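You operate a simulated robot arm through the tools that you are given. There is no shell and no other tool. Be economical: measure what you need, move in short steps, check, and stop when the job is done.

Carry out the task below with a simulated two-armed robot. There is one attempt and no reset: what you move stays moved.

## Task
Hold the coffee press, push the plunger down and pour coffee into the yellow mug.
Fine: Up to its line; stand the press back, and move the full mug on to the white coaster. The other mug stays empty. Set down upright: coffee press, what you pick out.

It is judged by the outcome, as a careful person would: the job done as asked, and still so three seconds after it is handed in. It fails if anything else is knocked over, pushed out of place, dropped, spilled or broken.

## Robot
Two 6-joint arms with two-finger parallel grippers on one trunk, on a base that drives. Base frame: it is fixed to the floor where the robot stands at the start and does not move with it; the origin is under the middle of the robot, x ahead of it, y to its left, z up. Readings come in mm, degrees, newtons and seconds.
The left shoulder is at the start at [60, 187, 897], the right one opposite. With the tool pointing down near the work surface each hand reaches from about 100 to 580 mm from the robot's upright axis, wherever it stands, measured 20 degrees to its own side. Places, roughly: glass with the green base [-1500, 1250, 500]; glass with the red base [-1500, 1250, 500]; green mug [-1250, 2500, 750]; middle of the white coaster [600, 200, 500]; pink cup [-1250, 1500, 500]; plunger [500, 0, 800]; red mug [-1250, 2000, 750]; teal cup [-1250, 1250, 500]. Payload 1.57 kg a hand.
The TCP of each hand is the grasp point between the finger pads, 30 mm short of the fingertips. In the tool frame z runs along the fingers and y along their closing line. Largest opening 110 mm; finger width 24, thickness 12; the body of the gripper, 48 by 112 mm, starts 78 mm behind the TCP.
Orientation is that of the tool frame in the base frame, as a unit quaternion [w, x, y, z]. With the fingers straight down and closing along the base's y, the tool's x points along the base's -x, its y along +y and its z along -z.

## Interface
- The arms move only by the tool play_rows. It takes "left_motion", "right_motion" or both (then of equal length, played together; a hand with none holds still); each is a list of rows, each a list of 7 numbers: the shift along the tool's x, y, z in mm, then the turn, a rotation vector about the tool's x, y, z in degrees, then the opening in per cent of the stroke, from 0 (shut) to 100 (fully open). In form: [[dx, dy, dz, wx, wy, wz, claw], ...]. A call has 1 to 12 rows; each row shifts and turns the commanded pose from where the row before left it, along the tool's axes as they then stand. Rows are played at 5 a second. More than 50 mm and 8.6 degrees between two rows, or a gripper value outside its range, and nothing of the call is played. A pose out of reach is approached as far as the arm can. The call stops where the force on the tool passes 40 N (or 10 N more than at its start, if that is more) or the arm is blocked; 0.2 s more then pass. The fingers move at their own pace (about 153 mm/s each) and stop on an object; they squeeze with about 26 N. The grip force told is the motor's: it shows also when the fingers shut on nothing. Time passes only in rows, and 0.2 s behind the last, so rows that do not move let the fingers close. The reply holds the time, the measured pose of the TCP, the force on the tool along the base axes, the opening and the grip force, in the units named above and with some noise, with the torque about the TCP (base axes, N m) and any sound that the robot's microphone picked up, and new pictures: "show" is both (left out), scene, wrist or none (wrist: the cameras of the hands that moved).
- Cameras (640 x 400 px; columns grow to the right, rows downward): "scene" is now at [15.6, 5.3, 1438.9]; the picture's right is [0.07, -1.00, 0.00], its down [-0.76, -0.05, -0.65] and it looks along [0.65, 0.04, -0.76] (base axes); focal length 265 px, centre (320, 200). "left" rides on the left gripper at [70, -16, -141] in its tool frame; the picture's right is [0.23, 0.97, 0.00], its down [-0.86, 0.20, -0.48] and it looks along [-0.47, 0.11, 0.88] (tool axes); focal length 222 px, centre (320, 200). "right" rides on the right gripper at [70, 16, -141] in its tool frame; the picture's right is [-0.23, 0.97, 0.00], its down [-0.86, -0.20, -0.48] and it looks along [-0.47, -0.11, 0.88] (tool axes); focal length 222 px, centre (320, 200). There is no depth. A picture from a camera that has moved, and an enlarged one, comes with that camera's place and axes in the base frame and with its lens.
- raise_lower(by): slides the trunk up (or, below 0, down) by that many mm; the arms and the scene camera ride with it, the base frame stays. It gives what a move gives, with no picture.
- roll_base(legs): drives the robot by 1 to 6 legs, each [ahead, left, turn to the left] in mm, mm and degrees, along the robot's own axes; the way and the turn of a leg run together, so that a leg with both is an arc; at most 1500 mm and 180 degrees a leg. The arms and the cameras ride along, it lands a little off, and it stops where it bumps. It gives what a move gives, and a new picture of the scene camera.
- pan_tilt(pan, tilt): turns the head with the scene camera to pan (to the left, within 86 degrees either way) and tilt (down, from -29 to 69), counted from straight ahead of the robot. It gives what a move gives, and a new picture of the scene camera.
- enlarge(camera, box): a new picture of the part [left, top, right, bottom] of that camera's present view, enlarged. No time passes.
- job_done(): hands the job in; it is judged then, once.

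Go step by step. Nothing tells you exact positions but the pictures and the camera data: compare them with the known pose of the tool, close in by small moves and look again before you grip or let go. The budget is 120 turns and 260 pictures, counting those below and the enlarged ones. Unless the task says otherwise, let go and move clear before handing in, and close with one line.

The tools are called after ">>>" by a JSON object that holds its "method" and its "body". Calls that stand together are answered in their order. play_rows: Moves the arms, as the interface text tells. Its arguments: {"type":"object","properties":{"left_motion":{"type":"array","items":{"type":"array","items":{"type":"number"}}},"right_motion":{"type":"array","items":{"type":"array","items":{"type":"number"}}},"show":{"type":"string","enum":["both","scene","wrist","none"]}},"required":[]} The other tools are called the same way: raise_lower (by) slides the trunk up or down; roll_base (legs) drives the base; pan_tilt (pan, tilt) turns the head that bears the scene camera; enlarge (camera, box) takes an enlarged picture of a part of a camera's view; job_done () hands the job in.

At the start:

```text
time: 0.0
left_position: [433.7, 175.5, 980.0]
left_tool_rot: [0.0, 0.0, 1.0, -0.001]
left_wrist_force: [1.1, -0.9, 0.4]
left_ft_torque: [0.01, -0.02, -0.02]
left_width: 110.3
left_grasp_force: 0.0
right_position: [434.0, -135.5, 979.3]
right_tool_rot: [0.0, 0.0, 1.0, -0.001]
right_wrist_force: [-0.2, 0.5, -0.2]
right_ft_torque: [0.02, 0.02, -0.02]
right_width: 109.9
right_grasp_force: 0.1
trunk travel left (down, up): [-525.0, 465.0]
robot x, y, heading: [-2.2, -2.3, 0.0]
head pan, tilt: [3.9, 49.6]
```

scene: 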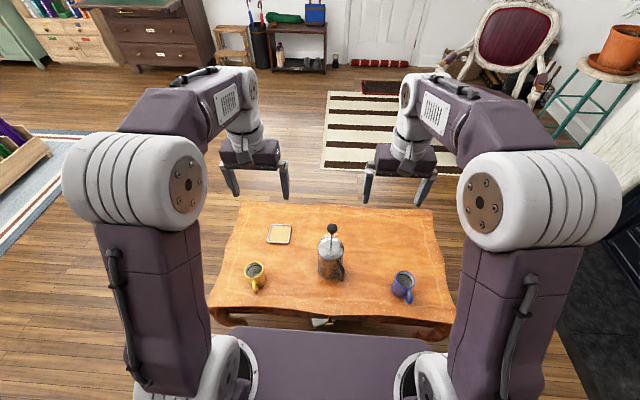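
right: 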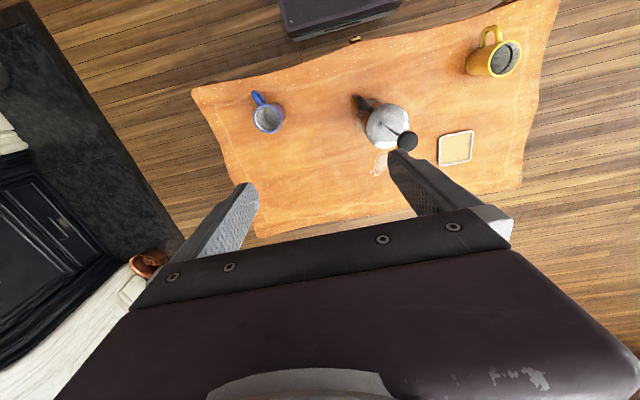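
left: 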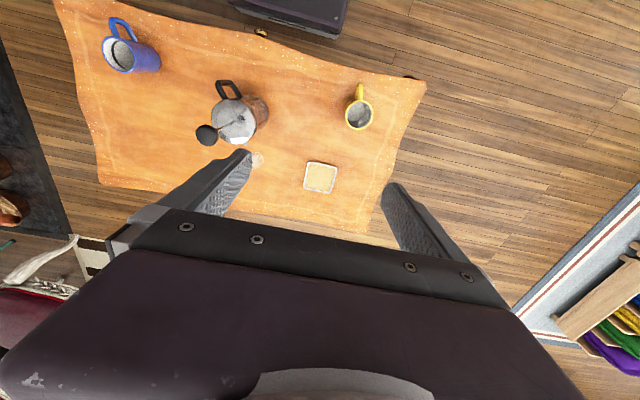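

I see the press in the middle of the table, the yellow mug to the left of it, the blue mug to the right, and the coaster ahead-left. I'll take closer pictures first to measure.

>>> {"method": "enlarge", "body": {"camera": "scene", "box": [220, 210, 440, 320]}}

>>> {"method": "enlarge", "body": {"camera": "left", "box": [180, 60, 420, 210]}}

>>> {"method": "enlarge", "body": {"camera": "right", "box": [340, 20, 540, 180]}}

```text
2.91 times, centred on (330, 265) of scene
camera zoom: at [15.6, 5.3, 1438.9], right [0.07, -1.0, 0.0], down [-0.76, -0.05, -0.65], along [0.65, 0.04, -0.76], focal length 771 px, centre (291, 11)
```

zoom: 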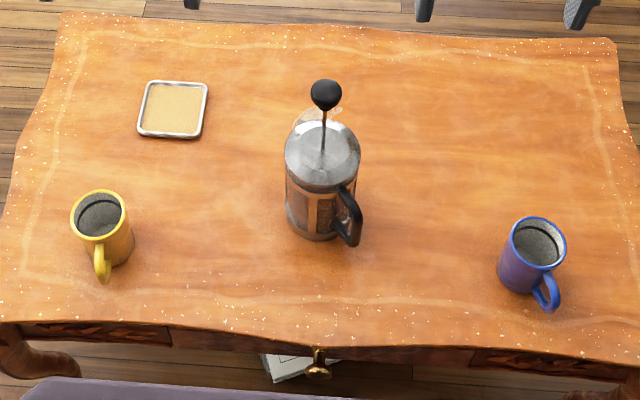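

```text
2.67 times, centred on (300, 135) of left
camera zoom: at [364.1, 159.0, 1122.3], right [-0.23, 0.97, 0.0], down [0.86, 0.2, 0.48], along [0.47, 0.11, -0.88], focal length 592 px, centre (373, 373)
```

zoom: 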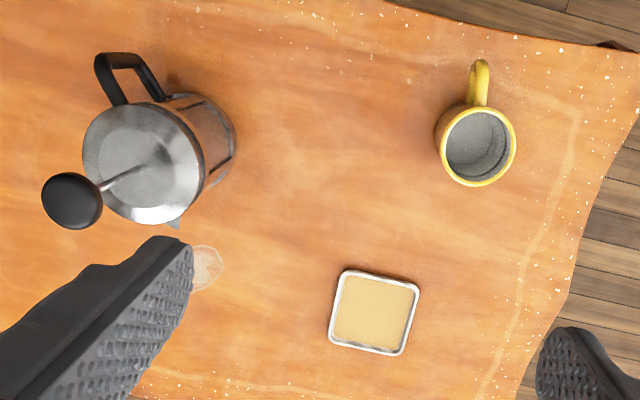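

```text
2.50 times, centred on (440, 100) of right
camera zoom: at [364.0, -120.5, 1121.1], right [0.23, 0.97, 0.0], down [0.86, -0.2, 0.48], along [0.47, -0.11, -0.88], focal length 555 px, centre (20, 450)
```

zoom: 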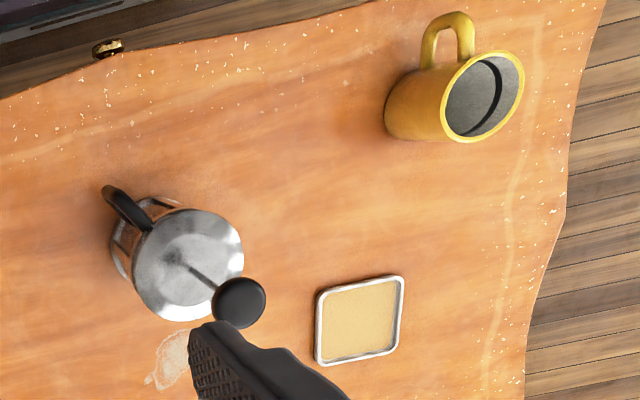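

The press stands at about (483, 0) with its lid at z≈627 and knob at z≈760. The yellow mug is at (412, 264), its rim at 575, and the coaster is at (626, 221). I'll lower the trunk to get a nearer look and better reach for a sideways grip.

>>> {"method": "raise_lower", "body": {"by": -180}}

>>> {"method": "enlarge", "body": {"camera": "scene", "box": [210, 190, 430, 330]}}

>>> {"method": "enlarge", "body": {"camera": "right", "box": [320, 0, 560, 200]}}

>>> {"method": "enlarge", "body": {"camera": "left", "box": [80, 0, 400, 200]}}

```text
time: 2.0
left_position: [433.8, 176.3, 800.9]
left_tool_rot: [0.0, 0.0, 1.0, -0.002]
left_wrist_force: [0.6, 0.1, 0.4]
left_ft_torque: [0.01, 0.02, 0.02]
left_width: 109.7
left_grasp_force: 0.1
right_position: [434.5, -136.2, 800.1]
right_tool_rot: [-0.001, 0.0, 1.0, 0.0]
right_wrist_force: [-1.1, -0.4, 0.0]
right_ft_torque: [0.02, -0.01, -0.02]
right_width: 110.0
right_grasp_force: 0.1
trunk travel left (down, up): [-345.0, 645.0]
robot x, y, heading: [2.1, 1.4, 0.1]
head pan, tilt: [3.9, 49.6]
```

```text
2.86 times, centred on (320, 260) of scene
camera zoom: at [15.5, 5.3, 1259.0], right [0.07, -1.0, 0.0], down [-0.76, -0.05, -0.65], along [0.65, 0.04, -0.76], focal length 757 px, centre (320, 29)
```

zoom: 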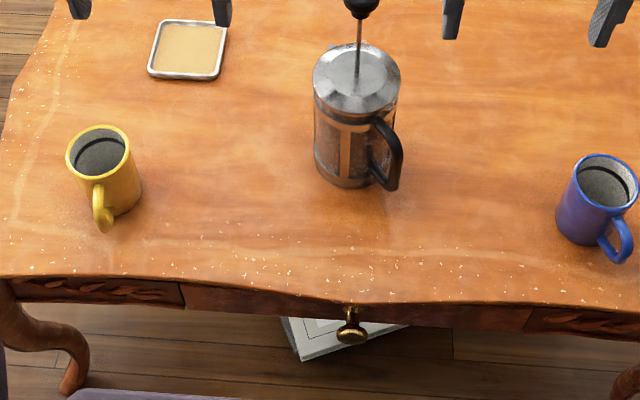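

```text
2.00 times, centred on (440, 100) of right
camera zoom: at [363.9, -120.5, 941.2], right [0.23, 0.97, 0.0], down [0.86, -0.2, 0.48], along [0.47, -0.11, -0.88], focal length 444 px, centre (80, 400)
```

zoom: 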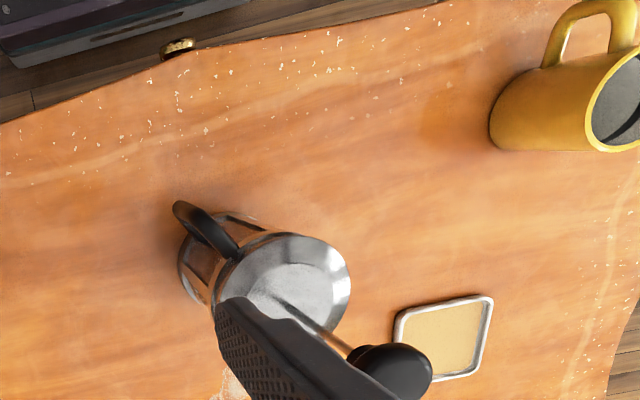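

```text
2.00 times, centred on (240, 100) of left
camera zoom: at [364.0, 159.0, 942.3], right [-0.23, 0.97, 0.0], down [0.85, 0.2, 0.48], along [0.47, 0.11, -0.88], focal length 444 px, centre (480, 400)
```

zoom: 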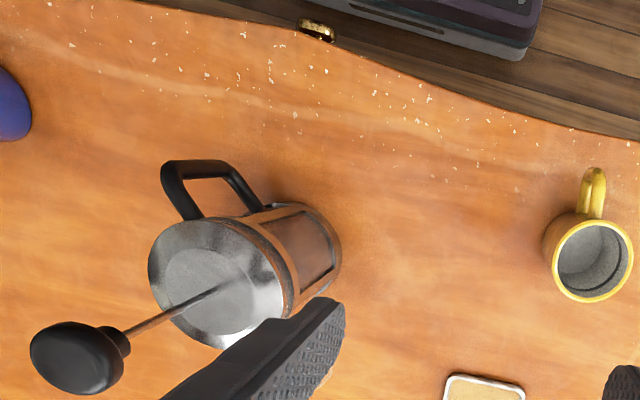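

The handle points to azimuth about 218°, toward the robot and to the right, so the spout faces about 38°. I'll take the press body with the right hand from the handle side, straddling the handle, and first orient that hand up here.

>>> {"method": "play_rows", "body": {"right_motion": [[0, 0, 0, 0, 0, -7.6, 100], [0, 0, 0, 0, 0, -7.6, 100], [0, 0, 0, 0, 0, -7.6, 100], [0, 0, 0, 0, 0, -7.6, 100], [0, 0, 0, 0, 0, -7.6, 100], [0, 0, 0, 0, -8.1, 0, 100], [0, 0, 0, 0, -8.1, 0, 100], [0, 0, 0, 0, -8.1, 0, 100], [0, 0, 0, 0, -8.1, 0, 100], [0, 0, 0, 0, -8.1, 0, 100], [0, 0, 0, 0, -8.1, 0, 100], [0, 0, 0, 0, -8.1, 0, 100]], "show": "scene"}}

```text
time: 4.6
left_position: [433.5, 176.6, 800.8]
left_tool_rot: [0.0, 0.001, 1.0, -0.001]
left_wrist_force: [-0.5, 0.0, 0.1]
left_ft_torque: [-0.03, -0.01, 0.0]
left_width: 110.2
left_grasp_force: 0.0
right_position: [435.8, -137.5, 801.2]
right_tool_rot: [0.449, -0.285, 0.832, 0.155]
right_wrist_force: [-0.4, 0.5, 0.2]
right_ft_torque: [-0.01, 0.0, 0.0]
right_width: 110.1
right_grasp_force: 0.1
trunk travel left (down, up): [-345.0, 645.0]
robot x, y, heading: [3.5, 3.5, -0.1]
head pan, tilt: [3.9, 49.6]
camera scene: at [15.7, 5.0, 1258.9], right [0.07, -1.0, 0.0], down [-0.76, -0.05, -0.65], along [0.65, 0.04, -0.76], focal length 265 px, centre (320, 200)
```

scene: 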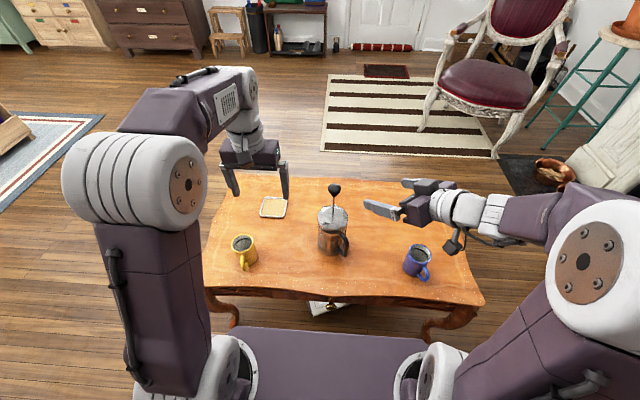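

>>> {"method": "play_rows", "body": {"right_motion": [[0, 0, 0, 0, -8.1, 0, 100], [31.7, 15.8, 13, 0, 0, 0, 100], [31.7, 15.8, 13, 0, 0, 0, 100], [31.7, 15.8, 13, 0, 0, 0, 100], [31.7, 15.8, 13, 0, 0, 0, 100], [31.7, 15.8, 13, 0, 0, 0, 100]], "show": "both"}}

```text
time: 6.0
left_position: [434.9, 176.7, 800.3]
left_tool_rot: [0.0, 0.0, 1.0, -0.001]
left_wrist_force: [-1.2, 0.7, 0.4]
left_ft_torque: [-0.02, -0.02, 0.01]
left_width: 110.2
left_grasp_force: 0.3
right_position: [443.3, -119.3, 710.8]
right_tool_rot: [0.504, -0.275, 0.799, 0.176]
right_wrist_force: [1.4, 0.2, 0.8]
right_ft_torque: [0.0, 0.0, 0.04]
right_width: 110.1
right_grasp_force: 0.1
right hand out of reach, approached as far as the arm can: row 2, 3, 4, 5, 6
trunk travel left (down, up): [-345.0, 645.0]
robot x, y, heading: [-0.7, 0.7, -0.1]
head pan, tilt: [3.9, 49.6]
camera scene: at [15.5, 5.3, 1258.9], right [0.07, -1.0, 0.0], down [-0.76, -0.05, -0.65], along [0.65, 0.04, -0.76], focal length 265 px, centre (320, 200)
camera right: at [307.8, -204.4, 709.0], right [-0.52, 0.83, 0.21], down [0.07, -0.2, 0.98], along [0.85, 0.53, 0.04], focal length 222 px, centre (320, 200)
```

scene: 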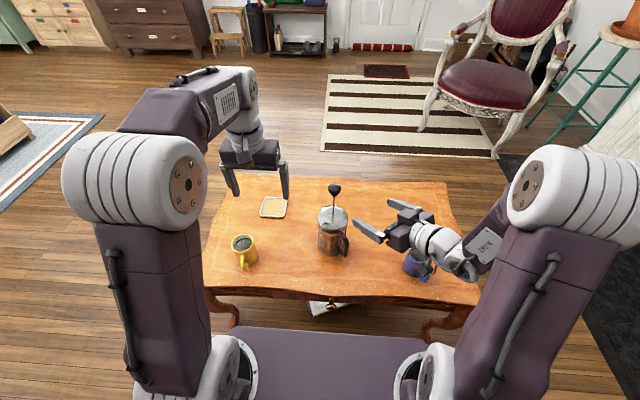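
right: 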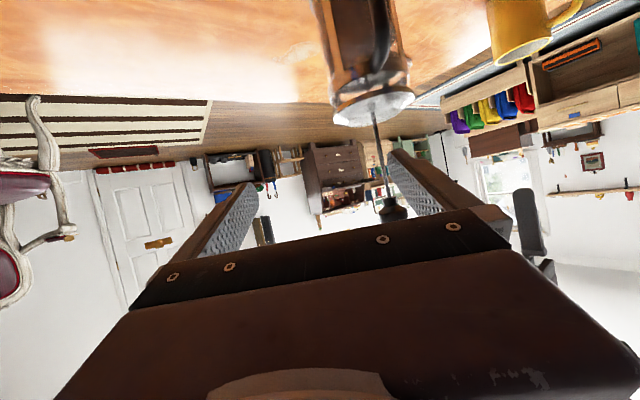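

The pose is out of reach because the shoulder sits too high for a near-level hand. I'll raise the hand a bit, then lower the trunk further.

>>> {"method": "play_rows", "body": {"right_motion": [[-38, 0, -18, 0, 0, 0, 100], [-38, 0, -18, 0, 0, 0, 100], [-38, 0, -18, 0, 0, 0, 100], [-38, 0, -18, 0, 0, 0, 100]], "show": "none"}}

```text
time: 7.0
left_position: [433.7, 177.1, 799.7]
left_tool_rot: [0.0, 0.0, 1.0, 0.0]
left_wrist_force: [0.7, 1.1, 0.5]
left_ft_torque: [-0.02, -0.04, -0.02]
left_width: 109.9
left_grasp_force: 0.1
right_position: [444.4, -117.9, 882.6]
right_tool_rot: [0.506, -0.276, 0.798, 0.175]
right_wrist_force: [-1.2, 0.9, 0.2]
right_ft_torque: [0.01, 0.03, -0.02]
right_width: 109.9
right_grasp_force: 0.0
trunk travel left (down, up): [-345.0, 645.0]
robot x, y, heading: [1.4, -1.5, 0.2]
head pan, tilt: [3.9, 49.6]
```

>>> {"method": "play_rows", "body": {"right_motion": [[5.5, 34.4, -11.9, 0, 0, 0, 100], [5.5, 34.4, -11.9, 0, 0, 0, 100]], "show": "none"}}

>>> {"method": "raise_lower", "body": {"by": -220}}

>>> {"method": "pan_tilt", "body": {"pan": 0, "tilt": 45}}

```text
time: 7.6
left_position: [435.0, 175.9, 800.7]
left_tool_rot: [0.001, 0.0, 1.0, 0.0]
left_wrist_force: [0.4, -0.3, 0.6]
left_ft_torque: [0.0, 0.03, 0.0]
left_width: 110.1
left_grasp_force: 0.1
right_position: [395.3, -84.1, 872.0]
right_tool_rot: [0.506, -0.275, 0.798, 0.175]
right_wrist_force: [0.1, 0.1, 0.2]
right_ft_torque: [0.0, 0.01, 0.04]
right_width: 110.1
right_grasp_force: 0.1
right hand out of reach, approached as far as the arm can: row 2
trunk travel left (down, up): [-345.0, 645.0]
robot x, y, heading: [-3.0, -0.9, 0.2]
head pan, tilt: [3.9, 49.6]
```

```text
time: 9.6
left_position: [435.0, 177.7, 599.8]
left_tool_rot: [0.007, 0.0, 1.0, 0.001]
left_wrist_force: [-4.0, -2.0, 15.3]
left_ft_torque: [0.93, 0.24, 0.27]
left_width: 108.2
left_grasp_force: 0.0
right_position: [395.6, -84.6, 665.5]
right_tool_rot: [0.507, -0.274, 0.798, 0.174]
right_wrist_force: [0.2, -0.4, 0.1]
right_ft_torque: [-0.03, 0.01, -0.04]
right_width: 110.1
right_grasp_force: 0.2
trunk travel left (down, up): [-139.0, 851.0]
robot x, y, heading: [-0.3, -1.7, 0.3]
head pan, tilt: [3.9, 49.6]
stopped: the force on the tool passed its limit (the readings are from after the stop); the commanded pose is now the measured one
```

```text
time: 10.2
left_position: [433.8, 175.6, 600.6]
left_tool_rot: [0.007, 0.001, 1.0, 0.002]
left_wrist_force: [-3.8, -1.6, 20.7]
left_ft_torque: [1.22, 0.23, 0.24]
left_width: 108.4
left_grasp_force: 0.1
right_position: [394.7, -83.1, 666.6]
right_tool_rot: [0.508, -0.275, 0.797, 0.175]
right_wrist_force: [-0.3, 0.1, -0.2]
right_ft_torque: [0.03, 0.03, 0.0]
right_width: 110.0
right_grasp_force: 0.2
trunk travel left (down, up): [-139.0, 851.0]
robot x, y, heading: [1.0, 1.1, -0.3]
head pan, tilt: [0.0, 45.0]
camera scene: at [17.7, -1.1, 1059.2], right [0.0, -1.0, 0.0], down [-0.71, 0.0, -0.71], along [0.71, 0.0, -0.71], focal length 265 px, centre (320, 200)
```

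scene: 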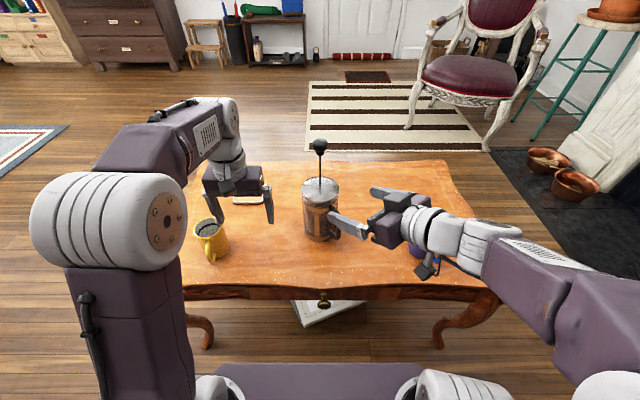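

The left fingertip came down on the yellow mug's rim. I'll lift that hand straight up and check the mug.

>>> {"method": "play_rows", "body": {"left_motion": [[0, 0, -20, 0, 0, 0, 100], [0, 0, -40, 0, 0, 0, 100], [0, 0, -45, 0, 0, 0, 100], [0, 0, -45, 0, 0, 0, 100]], "show": "both"}}

>>> {"method": "enlarge", "body": {"camera": "scene", "box": [180, 150, 360, 270]}}

```text
time: 11.2
left_position: [433.7, 175.8, 746.8]
left_tool_rot: [0.006, 0.001, 1.0, 0.001]
left_wrist_force: [1.1, -0.1, 0.0]
left_ft_torque: [-0.04, 0.01, -0.02]
left_width: 110.0
left_grasp_force: 0.1
left hand out of reach, approached as far as the arm can: row 4
right_position: [396.3, -83.3, 666.3]
right_tool_rot: [0.506, -0.275, 0.799, 0.174]
right_wrist_force: [0.2, -0.4, 0.0]
right_ft_torque: [0.01, 0.02, 0.0]
right_width: 109.9
right_grasp_force: 0.0
trunk travel left (down, up): [-139.0, 851.0]
robot x, y, heading: [-0.9, -4.3, -0.1]
head pan, tilt: [0.0, 45.0]
camera scene: at [19.7, 0.1, 1059.0], right [0.0, -1.0, 0.0], down [-0.71, 0.0, -0.71], along [0.71, 0.0, -0.71], focal length 265 px, centre (320, 200)
camera left: at [362.9, 158.4, 887.1], right [-0.23, 0.97, 0.0], down [0.85, 0.2, 0.49], along [0.48, 0.11, -0.87], focal length 222 px, centre (320, 200)
```

scene: 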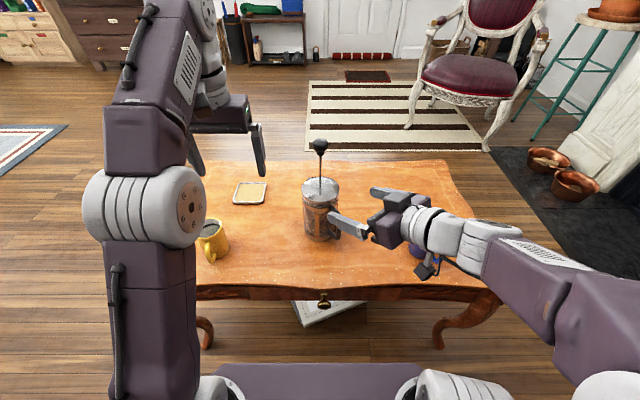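
left: 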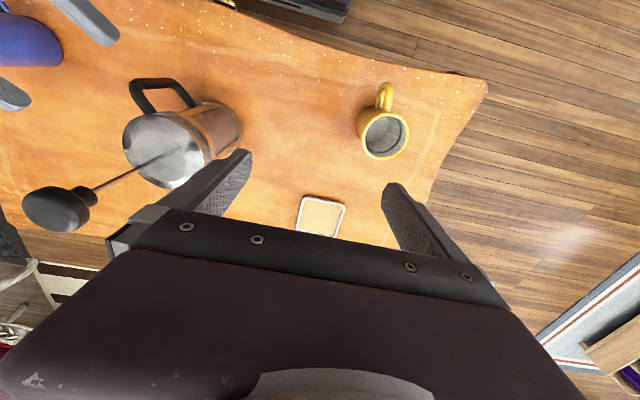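

```text
3.33 times, centred on (270, 210) of scene
camera zoom: at [19.7, 0.1, 1059.0], right [0.0, -1.0, 0.0], down [-0.71, 0.0, -0.71], along [0.71, 0.0, -0.71], focal length 883 px, centre (487, 167)
```

zoom: 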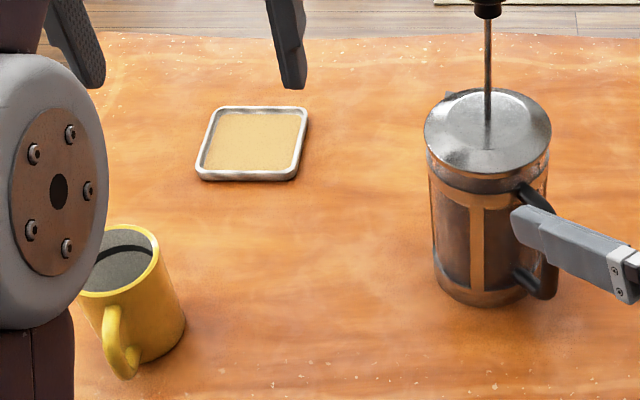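

The mug is standing unharmed. Next, the right hand goes to a pre-grasp on the handle side of the press, and I check alignment with its camera.

>>> {"method": "play_rows", "body": {"right_motion": [[18, 5.4, 0, 0, 0, 0, 100], [18, 5.4, 19, 0, 0, 0, 100], [0, 0, 19.7, 0, 0, 0, 100]], "show": "both"}}

>>> {"method": "enlarge", "body": {"camera": "scene", "box": [270, 130, 450, 270]}}

```text
time: 12.0
left_position: [434.6, 174.9, 747.0]
left_tool_rot: [0.006, 0.002, 1.0, 0.001]
left_wrist_force: [-0.1, 0.2, -0.4]
left_ft_torque: [0.02, 0.03, 0.04]
left_width: 109.9
left_grasp_force: 0.0
right_position: [421.0, -63.3, 631.9]
right_tool_rot: [0.507, -0.275, 0.798, 0.175]
right_wrist_force: [0.5, 0.1, -0.6]
right_ft_torque: [0.0, 0.01, -0.01]
right_width: 109.8
right_grasp_force: 0.1
right hand out of reach, approached as far as the arm can: row 1, 2
trunk travel left (down, up): [-139.0, 851.0]
robot x, y, heading: [2.0, -0.7, 0.1]
head pan, tilt: [0.0, 45.0]
camera scene: at [19.9, 0.0, 1059.0], right [0.0, -1.0, 0.0], down [-0.71, 0.0, -0.71], along [0.71, 0.0, -0.71], focal length 265 px, centre (320, 200)
camera right: at [286.1, -149.1, 629.2], right [-0.52, 0.83, 0.21], down [0.07, -0.2, 0.98], along [0.85, 0.53, 0.05], focal length 222 px, centre (320, 200)
```

scene: 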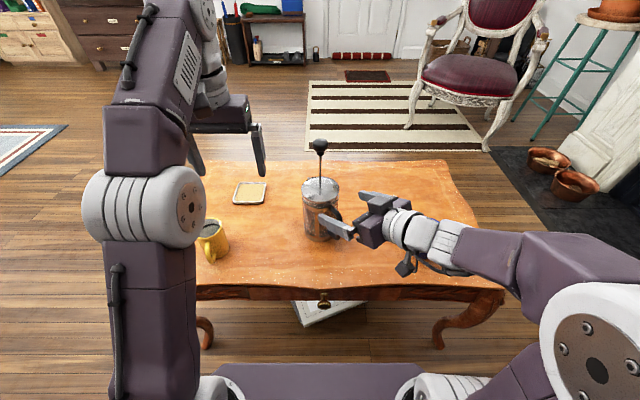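
right: 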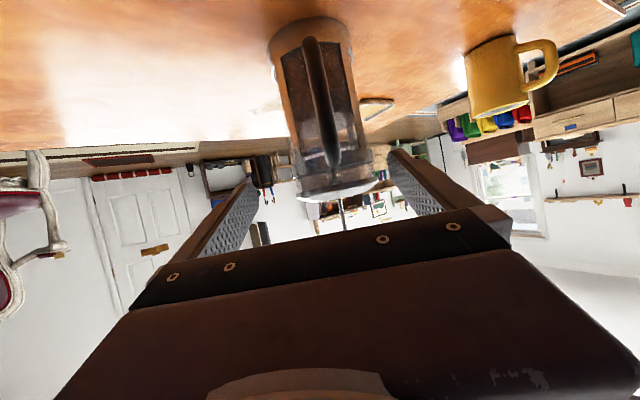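

```text
2.86 times, centred on (360, 200) of scene
camera zoom: at [19.9, 0.0, 1059.0], right [0.0, -1.0, 0.0], down [-0.71, 0.0, -0.71], along [0.71, 0.0, -0.71], focal length 757 px, centre (206, 200)
```

zoom: 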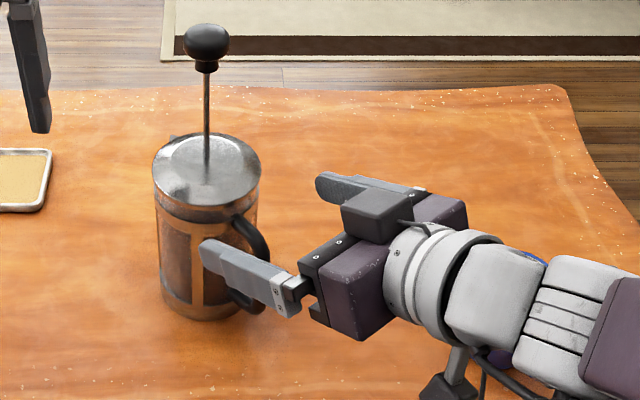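

Alignment looks right, with the handle end-on between the fingers. Moving in to straddle the body.

>>> {"method": "play_rows", "body": {"right_motion": [[0, 10.9, 25, 0, 0, 0, 100], [6.3, 0, 25, 0, 0, 0, 100], [6.3, 0, 24, 0, 0, 0, 100], [6.4, 0, 20, 0, 0, 0, 100]], "show": "both"}}

>>> {"method": "enlarge", "body": {"camera": "scene", "box": [270, 130, 450, 270]}}

```text
time: 13.0
left_position: [434.6, 175.7, 746.6]
left_tool_rot: [0.007, 0.001, 1.0, 0.001]
left_wrist_force: [0.0, 0.4, -0.2]
left_ft_torque: [0.0, 0.02, 0.01]
left_width: 110.0
left_grasp_force: 0.1
right_position: [475.1, -6.7, 575.7]
right_tool_rot: [0.506, -0.276, 0.798, 0.176]
right_wrist_force: [-2.3, -3.3, 3.1]
right_ft_torque: [-0.08, 0.08, 0.04]
right_width: 110.0
right_grasp_force: 0.0
trunk travel left (down, up): [-139.0, 851.0]
robot x, y, heading: [-0.9, -2.3, 0.1]
head pan, tilt: [0.0, 45.0]
camera scene: at [19.1, -0.2, 1059.2], right [0.0, -1.0, 0.0], down [-0.71, 0.0, -0.71], along [0.71, 0.0, -0.71], focal length 265 px, centre (320, 200)
camera right: at [340.3, -92.3, 572.0], right [-0.52, 0.83, 0.21], down [0.07, -0.2, 0.98], along [0.85, 0.53, 0.05], focal length 222 px, centre (320, 200)
```

scene: 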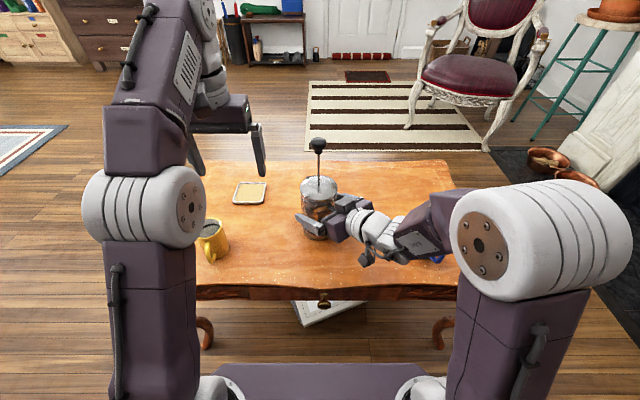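
right: 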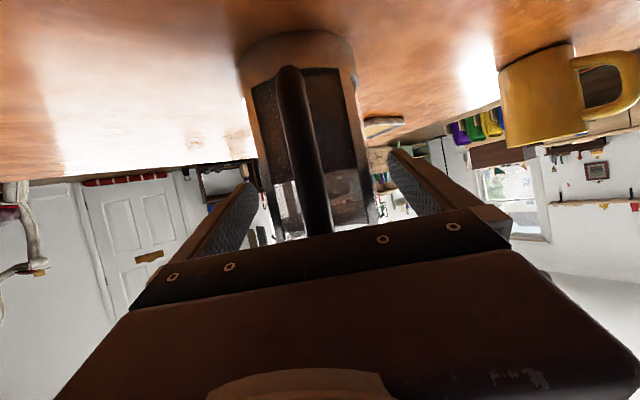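

```text
2.86 times, centred on (360, 200) of scene
camera zoom: at [19.1, -0.2, 1059.2], right [0.0, -1.0, 0.0], down [-0.71, 0.0, -0.71], along [0.71, 0.0, -0.71], focal length 757 px, centre (206, 200)
```

zoom: 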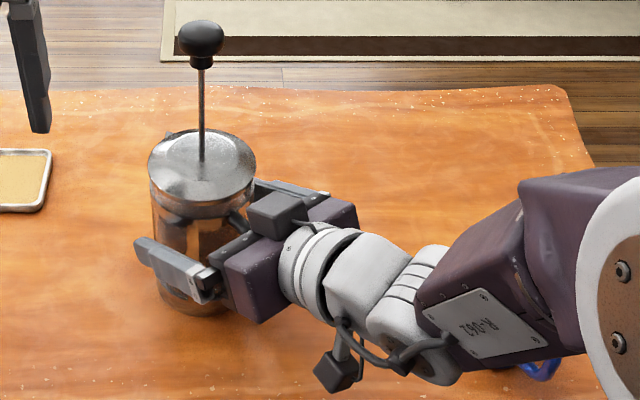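

The palm lightly touched the handle (about 4 N), so I'll back off 10 mm and close the fingers on the body.

>>> {"method": "play_rows", "body": {"right_motion": [[0, 0, -10, 0, 0, 0, 100], [0, 0, 0, 0, 0, 0, 100], [0, 0, 0, 0, 0, 0, 60], [0, 0, 0, 0, 0, 0, 60], [0, 0, 0, 0, 0, 0, 60]], "show": "both"}}

>>> {"method": "enlarge", "body": {"camera": "scene", "box": [270, 130, 450, 270]}}

```text
time: 14.2
left_position: [435.0, 175.8, 745.7]
left_tool_rot: [0.006, 0.001, 1.0, 0.0]
left_wrist_force: [-0.5, 0.2, 0.3]
left_ft_torque: [-0.02, -0.01, 0.0]
left_width: 110.0
left_grasp_force: 0.1
right_position: [468.0, -13.8, 578.2]
right_tool_rot: [0.506, -0.276, 0.798, 0.175]
right_wrist_force: [3.6, -0.8, 0.7]
right_ft_torque: [0.06, -0.02, -0.13]
right_width: 85.9
right_grasp_force: 25.9
trunk travel left (down, up): [-139.0, 851.0]
robot x, y, heading: [-2.0, 1.1, -0.2]
head pan, tilt: [0.0, 45.0]
camera scene: at [20.2, -0.1, 1059.0], right [0.0, -1.0, 0.0], down [-0.71, 0.0, -0.71], along [0.71, 0.0, -0.71], focal length 265 px, centre (320, 200)
camera right: at [332.4, -98.6, 576.2], right [-0.52, 0.83, 0.21], down [0.07, -0.2, 0.98], along [0.85, 0.53, 0.05], focal length 222 px, centre (320, 200)
```

scene: 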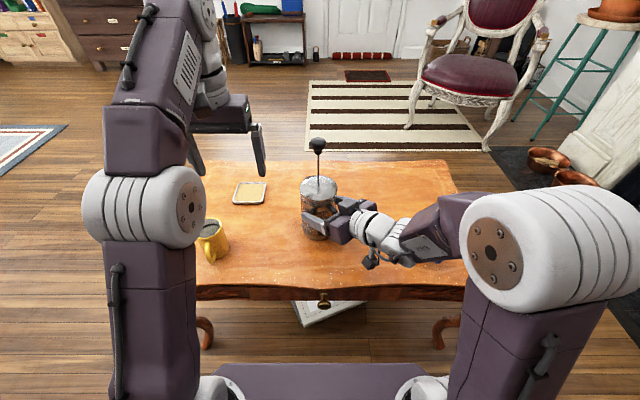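
right: 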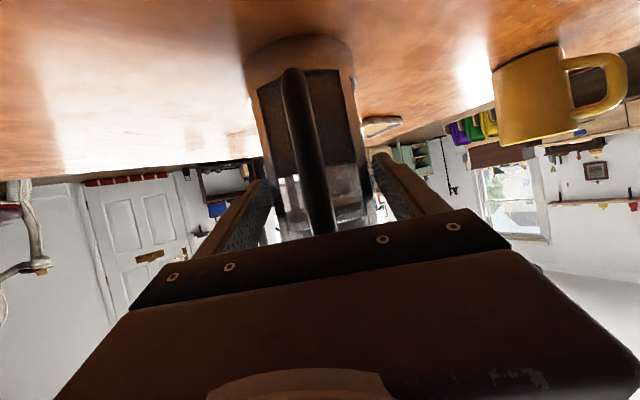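

```text
2.86 times, centred on (360, 200) of scene
camera zoom: at [20.2, -0.1, 1059.0], right [0.0, -1.0, 0.0], down [-0.71, 0.0, -0.71], along [0.71, 0.0, -0.71], focal length 757 px, centre (206, 200)
```

zoom: 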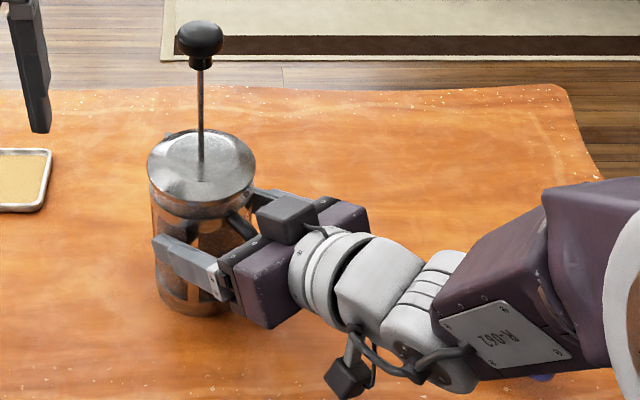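

The press is held firmly (86 mm) and still stands level. Next, I orient the left hand near-horizontal with shut fingers so I can push the knob from above.

>>> {"method": "play_rows", "body": {"left_motion": [[0, 0, 0, 0, 0, 7.5, 0], [0, 0, 0, 0, 0, 7.5, 0], [0, 0, 0, 0, 0, 7.5, 0], [0, 0, 0, 0, 0, 7.5, 0], [0, 0, 0, 0, 0, 7.5, 0], [0, 0, 0, 0, 0, 7.5, 0], [0, 0, 0, 0, -8.33, 0, 0], [0, 0, 0, 0, -8.33, 0, 0], [0, 0, 0, 0, -8.33, 0, 0], [0, 0, 0, 0, -8.33, 0, 0], [0, 0, 0, 0, -8.33, 0, 0], [0, 0, 0, 0, -8.33, 0, 0]], "show": "scene"}}

```text
time: 16.8
left_position: [432.7, 176.4, 745.4]
left_tool_rot: [0.396, 0.348, 0.835, -0.158]
left_wrist_force: [-0.5, 0.5, 0.1]
left_ft_torque: [0.03, -0.03, 0.01]
left_width: 0.1
left_grasp_force: 21.4
right_position: [467.3, -13.9, 580.0]
right_tool_rot: [0.506, -0.276, 0.798, 0.176]
right_wrist_force: [0.3, 0.4, 0.2]
right_ft_torque: [0.21, 0.31, -0.05]
right_width: 85.6
right_grasp_force: 26.2
trunk travel left (down, up): [-139.0, 851.0]
robot x, y, heading: [-2.8, -0.5, -0.1]
head pan, tilt: [0.0, 45.0]
camera scene: at [19.9, 0.0, 1059.0], right [0.0, -1.0, 0.0], down [-0.71, 0.0, -0.71], along [0.71, 0.0, -0.71], focal length 265 px, centre (320, 200)
```

scene: 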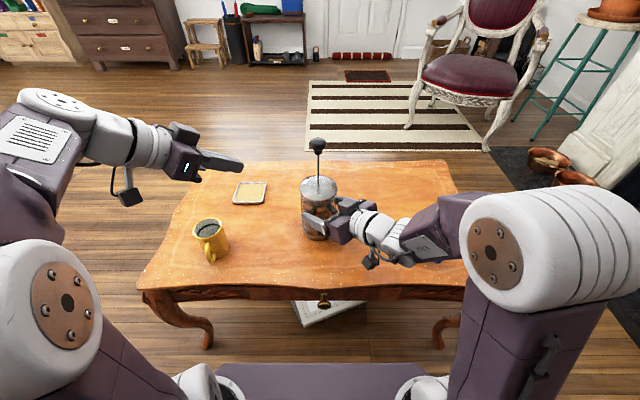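

>>> {"method": "play_rows", "body": {"left_motion": [[0, 0, 0, 0, -8.33, 0, 0], [0, 0, 0, 0, -8.33, 0, 0], [0, 0, 0, 0, -8.33, 0, 0], [-29, 0, -7.8, 0, 0, 0, 0], [-29, 0, -7.8, 0, 0, 0, 0], [-10.5, -20.3, 39.1, 0, 0, 0, 0], [-10.5, -20.3, 39.1, 0, 0, 0, 0], [-10.5, -20.3, 39.1, 0, 0, 0, 0]], "show": "both"}}

```text
time: 18.6
left_position: [474.7, 49.1, 805.8]
left_tool_rot: [0.565, 0.306, 0.73, -0.231]
left_wrist_force: [0.3, 0.1, -0.1]
left_ft_torque: [-0.01, 0.02, -0.01]
left_width: 0.0
left_grasp_force: 21.7
right_position: [466.6, -13.6, 578.6]
right_tool_rot: [0.506, -0.275, 0.798, 0.175]
right_wrist_force: [-0.7, 0.1, -0.7]
right_ft_torque: [0.06, 0.22, 0.04]
right_width: 85.9
right_grasp_force: 26.0
trunk travel left (down, up): [-139.0, 851.0]
robot x, y, heading: [-1.2, 1.0, -0.0]
head pan, tilt: [0.0, 45.0]
camera scene: at [20.0, 0.1, 1059.0], right [0.0, -1.0, 0.0], down [-0.71, 0.0, -0.71], along [0.71, 0.0, -0.71], focal length 265 px, centre (320, 200)
camera left: at [354.3, 146.2, 773.5], right [0.65, 0.73, -0.21], down [-0.04, 0.31, 0.95], along [0.76, -0.61, 0.23], focal length 222 px, centre (320, 200)
```

scene: 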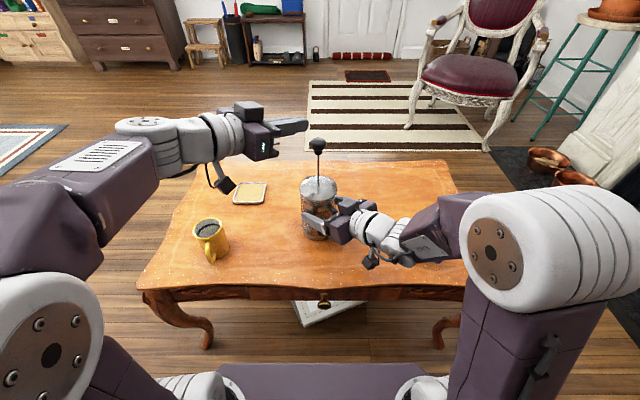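
left: 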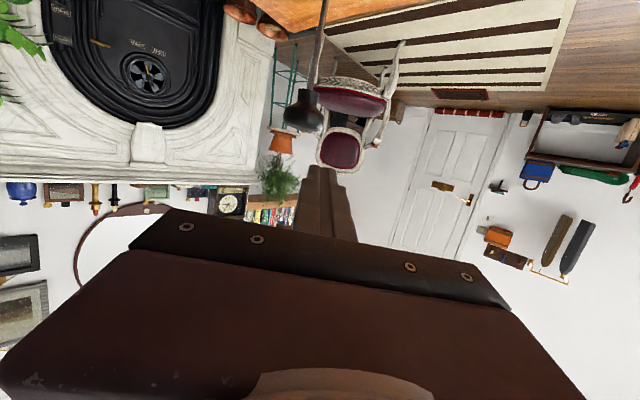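

>>> {"method": "play_rows", "body": {"left_motion": [[-11, -21, 41, 0, 0, 0, 0], [9.7, 0, 2.6, 0, 0, 0, 0], [9.7, 0, 2.6, 0, 0, 0, 0], [4.8, 0, 1.3, 0, 0, 0, 0], [4.8, 0, 1.3, 0, 0, 0, 0]], "show": "both"}}

>>> {"method": "enlarge", "body": {"camera": "scene", "box": [240, 90, 400, 230]}}

```text
time: 19.8
left_position: [489.5, 3.7, 775.5]
left_tool_rot: [0.566, 0.306, 0.73, -0.231]
left_wrist_force: [2.3, 0.3, 4.1]
left_ft_torque: [-0.04, -0.1, 0.05]
left_width: 0.1
left_grasp_force: 21.5
right_position: [467.0, -12.9, 578.8]
right_tool_rot: [0.507, -0.275, 0.798, 0.174]
right_wrist_force: [-1.2, 1.1, -0.1]
right_ft_torque: [0.02, -0.28, -0.06]
right_width: 85.9
right_grasp_force: 25.9
trunk travel left (down, up): [-139.0, 851.0]
robot x, y, heading: [1.4, -5.0, 0.2]
head pan, tilt: [0.0, 45.0]
camera scene: at [20.0, 0.0, 1059.1], right [0.0, -1.0, 0.0], down [-0.71, 0.0, -0.71], along [0.71, 0.0, -0.71], focal length 265 px, centre (320, 200)
camera left: at [369.0, 100.4, 744.0], right [0.65, 0.73, -0.21], down [-0.04, 0.31, 0.95], along [0.76, -0.61, 0.23], focal length 222 px, centre (320, 200)
```

scene: 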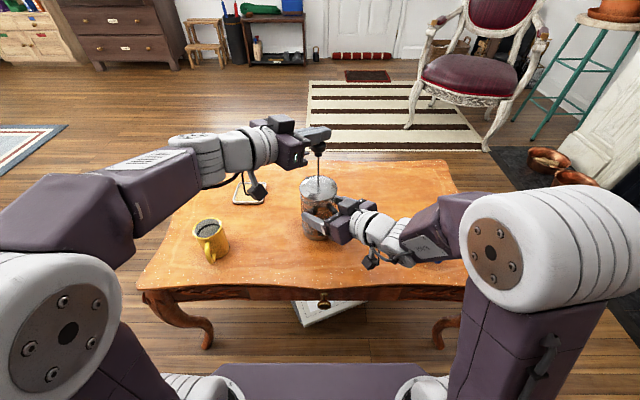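
left: 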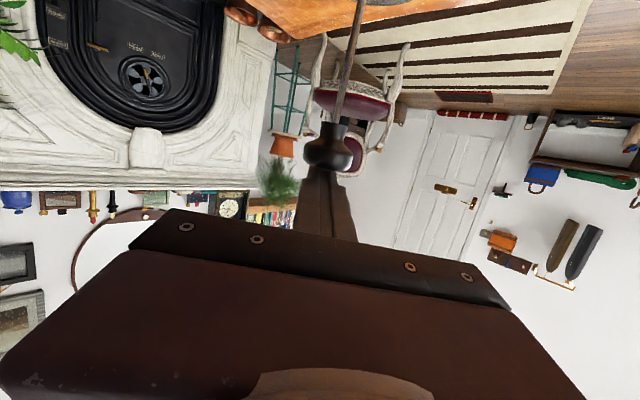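

```text
2.86 times, centred on (320, 160) of scene
camera zoom: at [20.0, 0.0, 1059.1], right [0.0, -1.0, 0.0], down [-0.71, 0.0, -0.71], along [0.71, 0.0, -0.71], focal length 757 px, centre (320, 314)
```

zoom: 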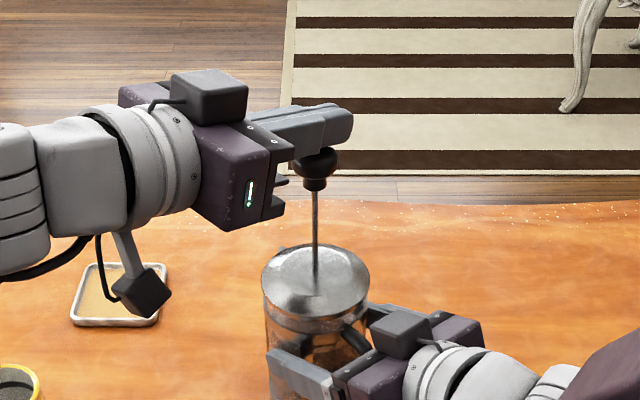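

The finger rests on the knob at 4 N. Pushing down slowly.

>>> {"method": "play_rows", "body": {"left_motion": [[5.8, 0, 1.55, 0, 0, 0, 0], [5.8, 0, 1.55, 0, 0, 0, 0], [5.8, 0, 1.55, 0, 0, 0, 0], [5.8, 0, 1.55, 0, 0, 0, 0], [5.8, 0, 1.55, 0, 0, 0, 0], [5.8, 0, 1.55, 0, 0, 0, 0], [5.8, 0, 1.55, 0, 0, 0, 0], [5.8, 0, 1.55, 0, 0, 0, 0]], "show": "scene"}}

```text
time: 21.6
left_position: [490.4, 3.1, 727.9]
left_tool_rot: [0.565, 0.305, 0.731, -0.23]
left_wrist_force: [1.3, 0.2, 3.8]
left_ft_torque: [0.01, -0.07, 0.05]
left_width: 0.0
left_grasp_force: 21.9
right_position: [467.1, -12.8, 580.0]
right_tool_rot: [0.507, -0.275, 0.798, 0.174]
right_wrist_force: [-1.9, -0.2, -0.3]
right_ft_torque: [0.12, 0.09, -0.09]
right_width: 85.8
right_grasp_force: 26.2
trunk travel left (down, up): [-139.0, 851.0]
robot x, y, heading: [2.3, 1.3, -0.1]
head pan, tilt: [0.0, 45.0]
camera scene: at [19.9, 0.1, 1059.0], right [0.0, -1.0, 0.0], down [-0.71, 0.0, -0.71], along [0.71, 0.0, -0.71], focal length 265 px, centre (320, 200)
```

scene: 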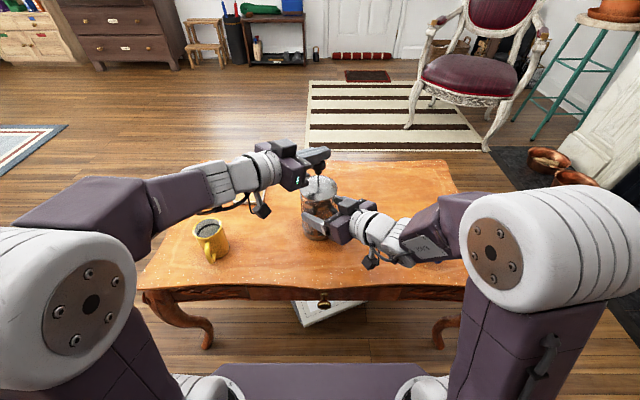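

>>> {"method": "play_rows", "body": {"left_motion": [[5.8, 0, 1.55, 0, 0, 0, 0], [5.8, 0, 1.55, 0, 0, 0, 0], [5.8, 0, 1.55, 0, 0, 0, 0], [5.8, 0, 1.55, 0, 0, 0, 0], [5.8, 0, 1.55, 0, 0, 0, 0], [5.8, 0, 1.55, 0, 0, 0, 0], [5.8, 0, 1.55, 0, 0, 0, 0]], "show": "none"}}

>>> {"method": "enlarge", "body": {"camera": "scene", "box": [260, 120, 400, 250]}}

```text
time: 23.1
left_position: [492.8, 1.3, 700.9]
left_tool_rot: [0.574, 0.306, 0.723, -0.233]
left_wrist_force: [1.6, 1.4, 5.8]
left_ft_torque: [-0.02, -0.05, 0.05]
left_width: 0.0
left_grasp_force: 21.4
right_position: [466.1, -14.2, 579.6]
right_tool_rot: [0.507, -0.275, 0.798, 0.174]
right_wrist_force: [-6.8, -2.1, 7.9]
right_ft_torque: [-0.15, 0.32, -0.02]
right_width: 85.7
right_grasp_force: 25.9
trunk travel left (down, up): [-139.0, 851.0]
robot x, y, heading: [4.6, -0.3, -0.1]
head pan, tilt: [0.0, 45.0]
heard: click
stopped in row 7 (left hand): the force on the tool passed its limit (the readings are from after the stop); the commanded pose is now the measured one
```

```text
3.08 times, centred on (330, 185) of scene
camera zoom: at [18.2, 0.1, 1059.2], right [0.0, -1.0, 0.0], down [-0.71, 0.0, -0.71], along [0.71, 0.0, -0.71], focal length 815 px, centre (289, 246)
```

zoom: 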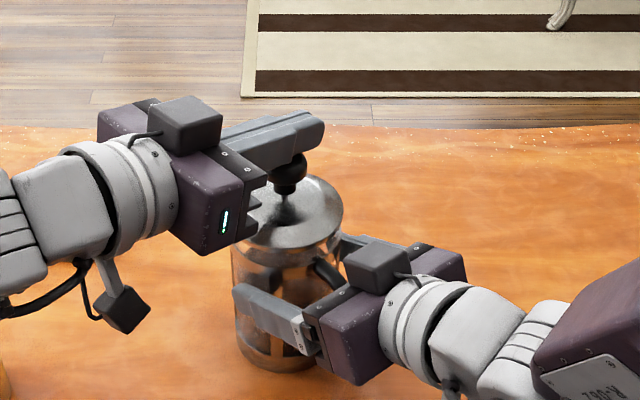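

The plunger clicked home. I'll lift the left hand clear and look at the press.

>>> {"method": "play_rows", "body": {"left_motion": [[-19, 0, -5, 0, 0, 0, 0], [-29, 0, -8, 0, 0, 0, 0], [-29, 0, -8, 0, 0, 0, 0], [0, 20, -40, 0, 0, 0, 0], [0, 20, -40, 0, 0, 0, 0], [0, 20, -40, 0, 0, 0, 0]], "show": "scene"}}

>>> {"method": "enlarge", "body": {"camera": "scene", "box": [260, 120, 400, 250]}}

```text
time: 24.5
left_position: [448.3, 126.8, 806.7]
left_tool_rot: [0.572, 0.306, 0.724, -0.233]
left_wrist_force: [1.2, 0.2, -0.5]
left_ft_torque: [0.02, 0.02, 0.0]
left_width: 0.1
left_grasp_force: 20.8
right_position: [466.9, -12.4, 578.4]
right_tool_rot: [0.507, -0.274, 0.799, 0.174]
right_wrist_force: [-1.5, 2.9, 11.9]
right_ft_torque: [0.16, -0.29, -0.19]
right_width: 85.4
right_grasp_force: 26.1
trunk travel left (down, up): [-139.0, 851.0]
robot x, y, heading: [-2.0, 3.1, 0.0]
head pan, tilt: [0.0, 45.0]
camera scene: at [18.6, 0.3, 1059.1], right [0.0, -1.0, 0.0], down [-0.71, 0.0, -0.71], along [0.71, 0.0, -0.71], focal length 265 px, centre (320, 200)
```

scene: 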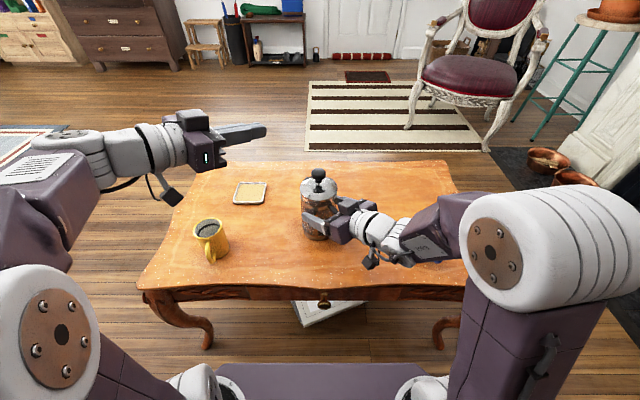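

```text
3.08 times, centred on (330, 185) of scene
camera zoom: at [18.6, 0.3, 1059.1], right [0.0, -1.0, 0.0], down [-0.71, 0.0, -0.71], along [0.71, 0.0, -0.71], focal length 815 px, centre (289, 246)
```

zoom: 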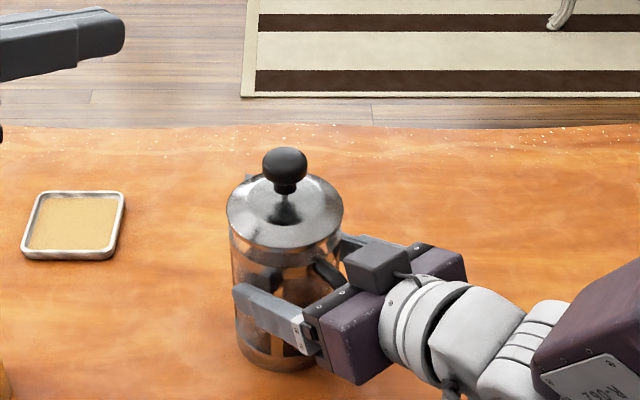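

The plunger is down. But the fingers only hold the body near their tips (about 26 mm short of the axis), so before lifting I'll open, flatten the hand's pitch and go deeper for a secure grip.

>>> {"method": "play_rows", "body": {"right_motion": [[0, 0, 0, 0, 0, 0, 100], [0, 0, 0, 0, 0, 0, 100], [0, 0, 0, 0, -6.5, 0, 100], [0, 0, 0, 0, -6.5, 0, 100], [0, 0, 0, 0, 0, 0, 100]], "show": "both"}}

>>> {"method": "enlarge", "body": {"camera": "scene", "box": [270, 150, 410, 260]}}

```text
time: 25.7
left_position: [449.0, 127.0, 806.4]
left_tool_rot: [0.572, 0.306, 0.725, -0.233]
left_wrist_force: [-0.1, -0.2, 0.4]
left_ft_torque: [0.01, -0.03, -0.03]
left_width: 0.0
left_grasp_force: 21.0
right_position: [467.9, -14.0, 577.5]
right_tool_rot: [0.592, -0.253, 0.737, 0.205]
right_wrist_force: [0.4, -0.3, 0.1]
right_ft_torque: [0.01, 0.03, 0.02]
right_width: 109.8
right_grasp_force: 0.1
trunk travel left (down, up): [-139.0, 851.0]
robot x, y, heading: [1.5, -5.7, 0.1]
head pan, tilt: [0.0, 45.0]
camera scene: at [19.9, 0.1, 1059.0], right [0.0, -1.0, 0.0], down [-0.71, 0.0, -0.71], along [0.71, 0.0, -0.71], focal length 265 px, centre (320, 200)
camera right: at [335.9, -95.8, 540.1], right [-0.56, 0.8, 0.22], down [-0.1, -0.33, 0.94], along [0.82, 0.5, 0.27], focal length 222 px, centre (320, 200)
```

scene: 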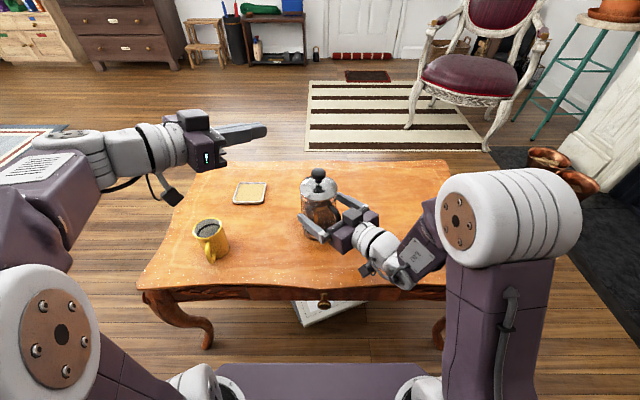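
right: 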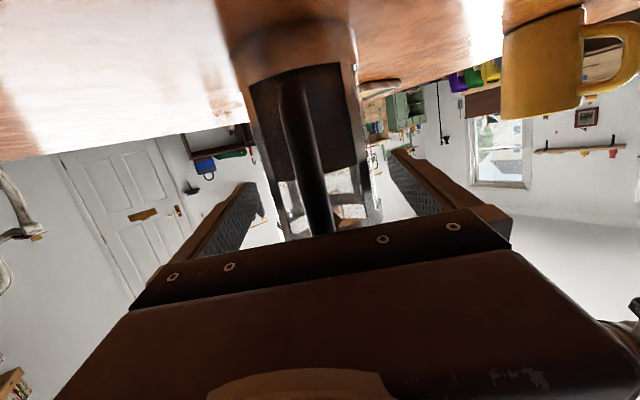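

```text
3.64 times, centred on (340, 205) of scene
camera zoom: at [19.9, 0.1, 1059.0], right [0.0, -1.0, 0.0], down [-0.71, 0.0, -0.71], along [0.71, 0.0, -0.71], focal length 963 px, centre (247, 182)
```

zoom: 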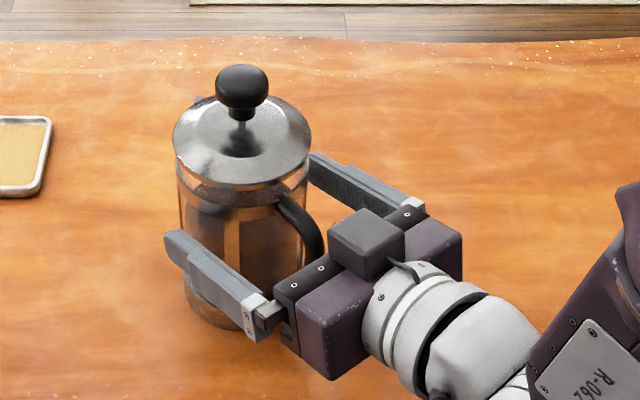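

>>> {"method": "play_rows", "body": {"right_motion": [[-0.6, 0, 2.93, 0, 0, 0, 100], [-0.6, 0, 2.93, 0, 0, 0, 100], [-0.6, 0, 2.93, 0, 0, 0, 100], [0, 0, 0, 0, 0, 0, 100]], "show": "none"}}

>>> {"method": "enlarge", "body": {"camera": "scene", "box": [270, 150, 410, 260]}}

```text
time: 26.7
left_position: [450.0, 126.8, 806.1]
left_tool_rot: [0.573, 0.305, 0.725, -0.232]
left_wrist_force: [0.1, 0.4, 0.8]
left_ft_torque: [0.01, 0.03, 0.0]
left_width: 0.0
left_grasp_force: 21.1
right_position: [474.3, -9.2, 577.5]
right_tool_rot: [0.592, -0.252, 0.737, 0.204]
right_wrist_force: [0.0, -1.4, 0.1]
right_ft_torque: [0.02, -0.03, -0.01]
right_width: 109.7
right_grasp_force: 0.1
trunk travel left (down, up): [-139.0, 851.0]
robot x, y, heading: [1.4, 0.4, -0.1]
head pan, tilt: [0.0, 45.0]
```

```text
3.64 times, centred on (340, 205) of scene
camera zoom: at [19.9, 0.1, 1059.0], right [0.0, -1.0, 0.0], down [-0.71, 0.0, -0.71], along [0.71, 0.0, -0.71], focal length 963 px, centre (247, 182)
```

zoom: 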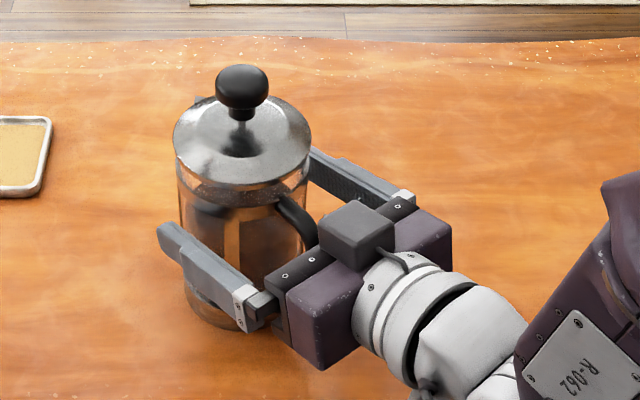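

>>> {"method": "play_rows", "body": {"right_motion": [[-0.6, 0, 2.93, 0, 0, 0, 100], [-0.6, 0, 2.93, 0, 0, 0, 100], [0, 0, 0, 0, 0, 0, 100]], "show": "none"}}

>>> {"method": "enlarge", "body": {"camera": "scene", "box": [270, 150, 410, 260]}}

```text
time: 27.5
left_position: [450.3, 125.7, 805.8]
left_tool_rot: [0.573, 0.305, 0.724, -0.233]
left_wrist_force: [-0.1, 0.2, 0.2]
left_ft_torque: [-0.01, 0.01, 0.03]
left_width: 0.0
left_grasp_force: 20.8
right_position: [479.4, -4.2, 577.6]
right_tool_rot: [0.593, -0.252, 0.737, 0.204]
right_wrist_force: [0.2, -0.7, -0.1]
right_ft_torque: [0.06, -0.04, 0.03]
right_width: 110.3
right_grasp_force: 0.0
trunk travel left (down, up): [-139.0, 851.0]
robot x, y, heading: [3.1, 1.4, 0.0]
head pan, tilt: [0.0, 45.0]
```

```text
3.64 times, centred on (340, 205) of scene
camera zoom: at [19.8, 0.0, 1059.0], right [0.0, -1.0, 0.0], down [-0.71, 0.0, -0.71], along [0.71, 0.0, -0.71], focal length 963 px, centre (247, 182)
```

zoom: 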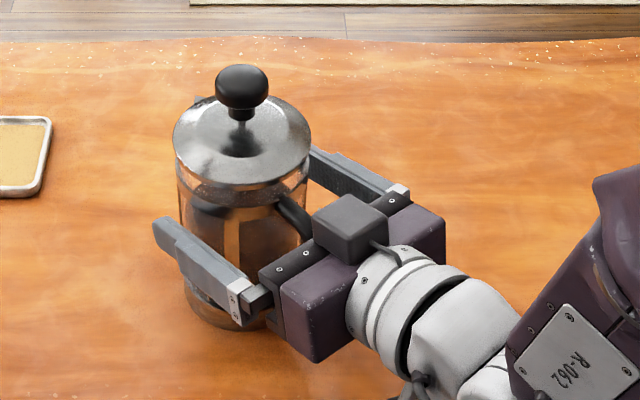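

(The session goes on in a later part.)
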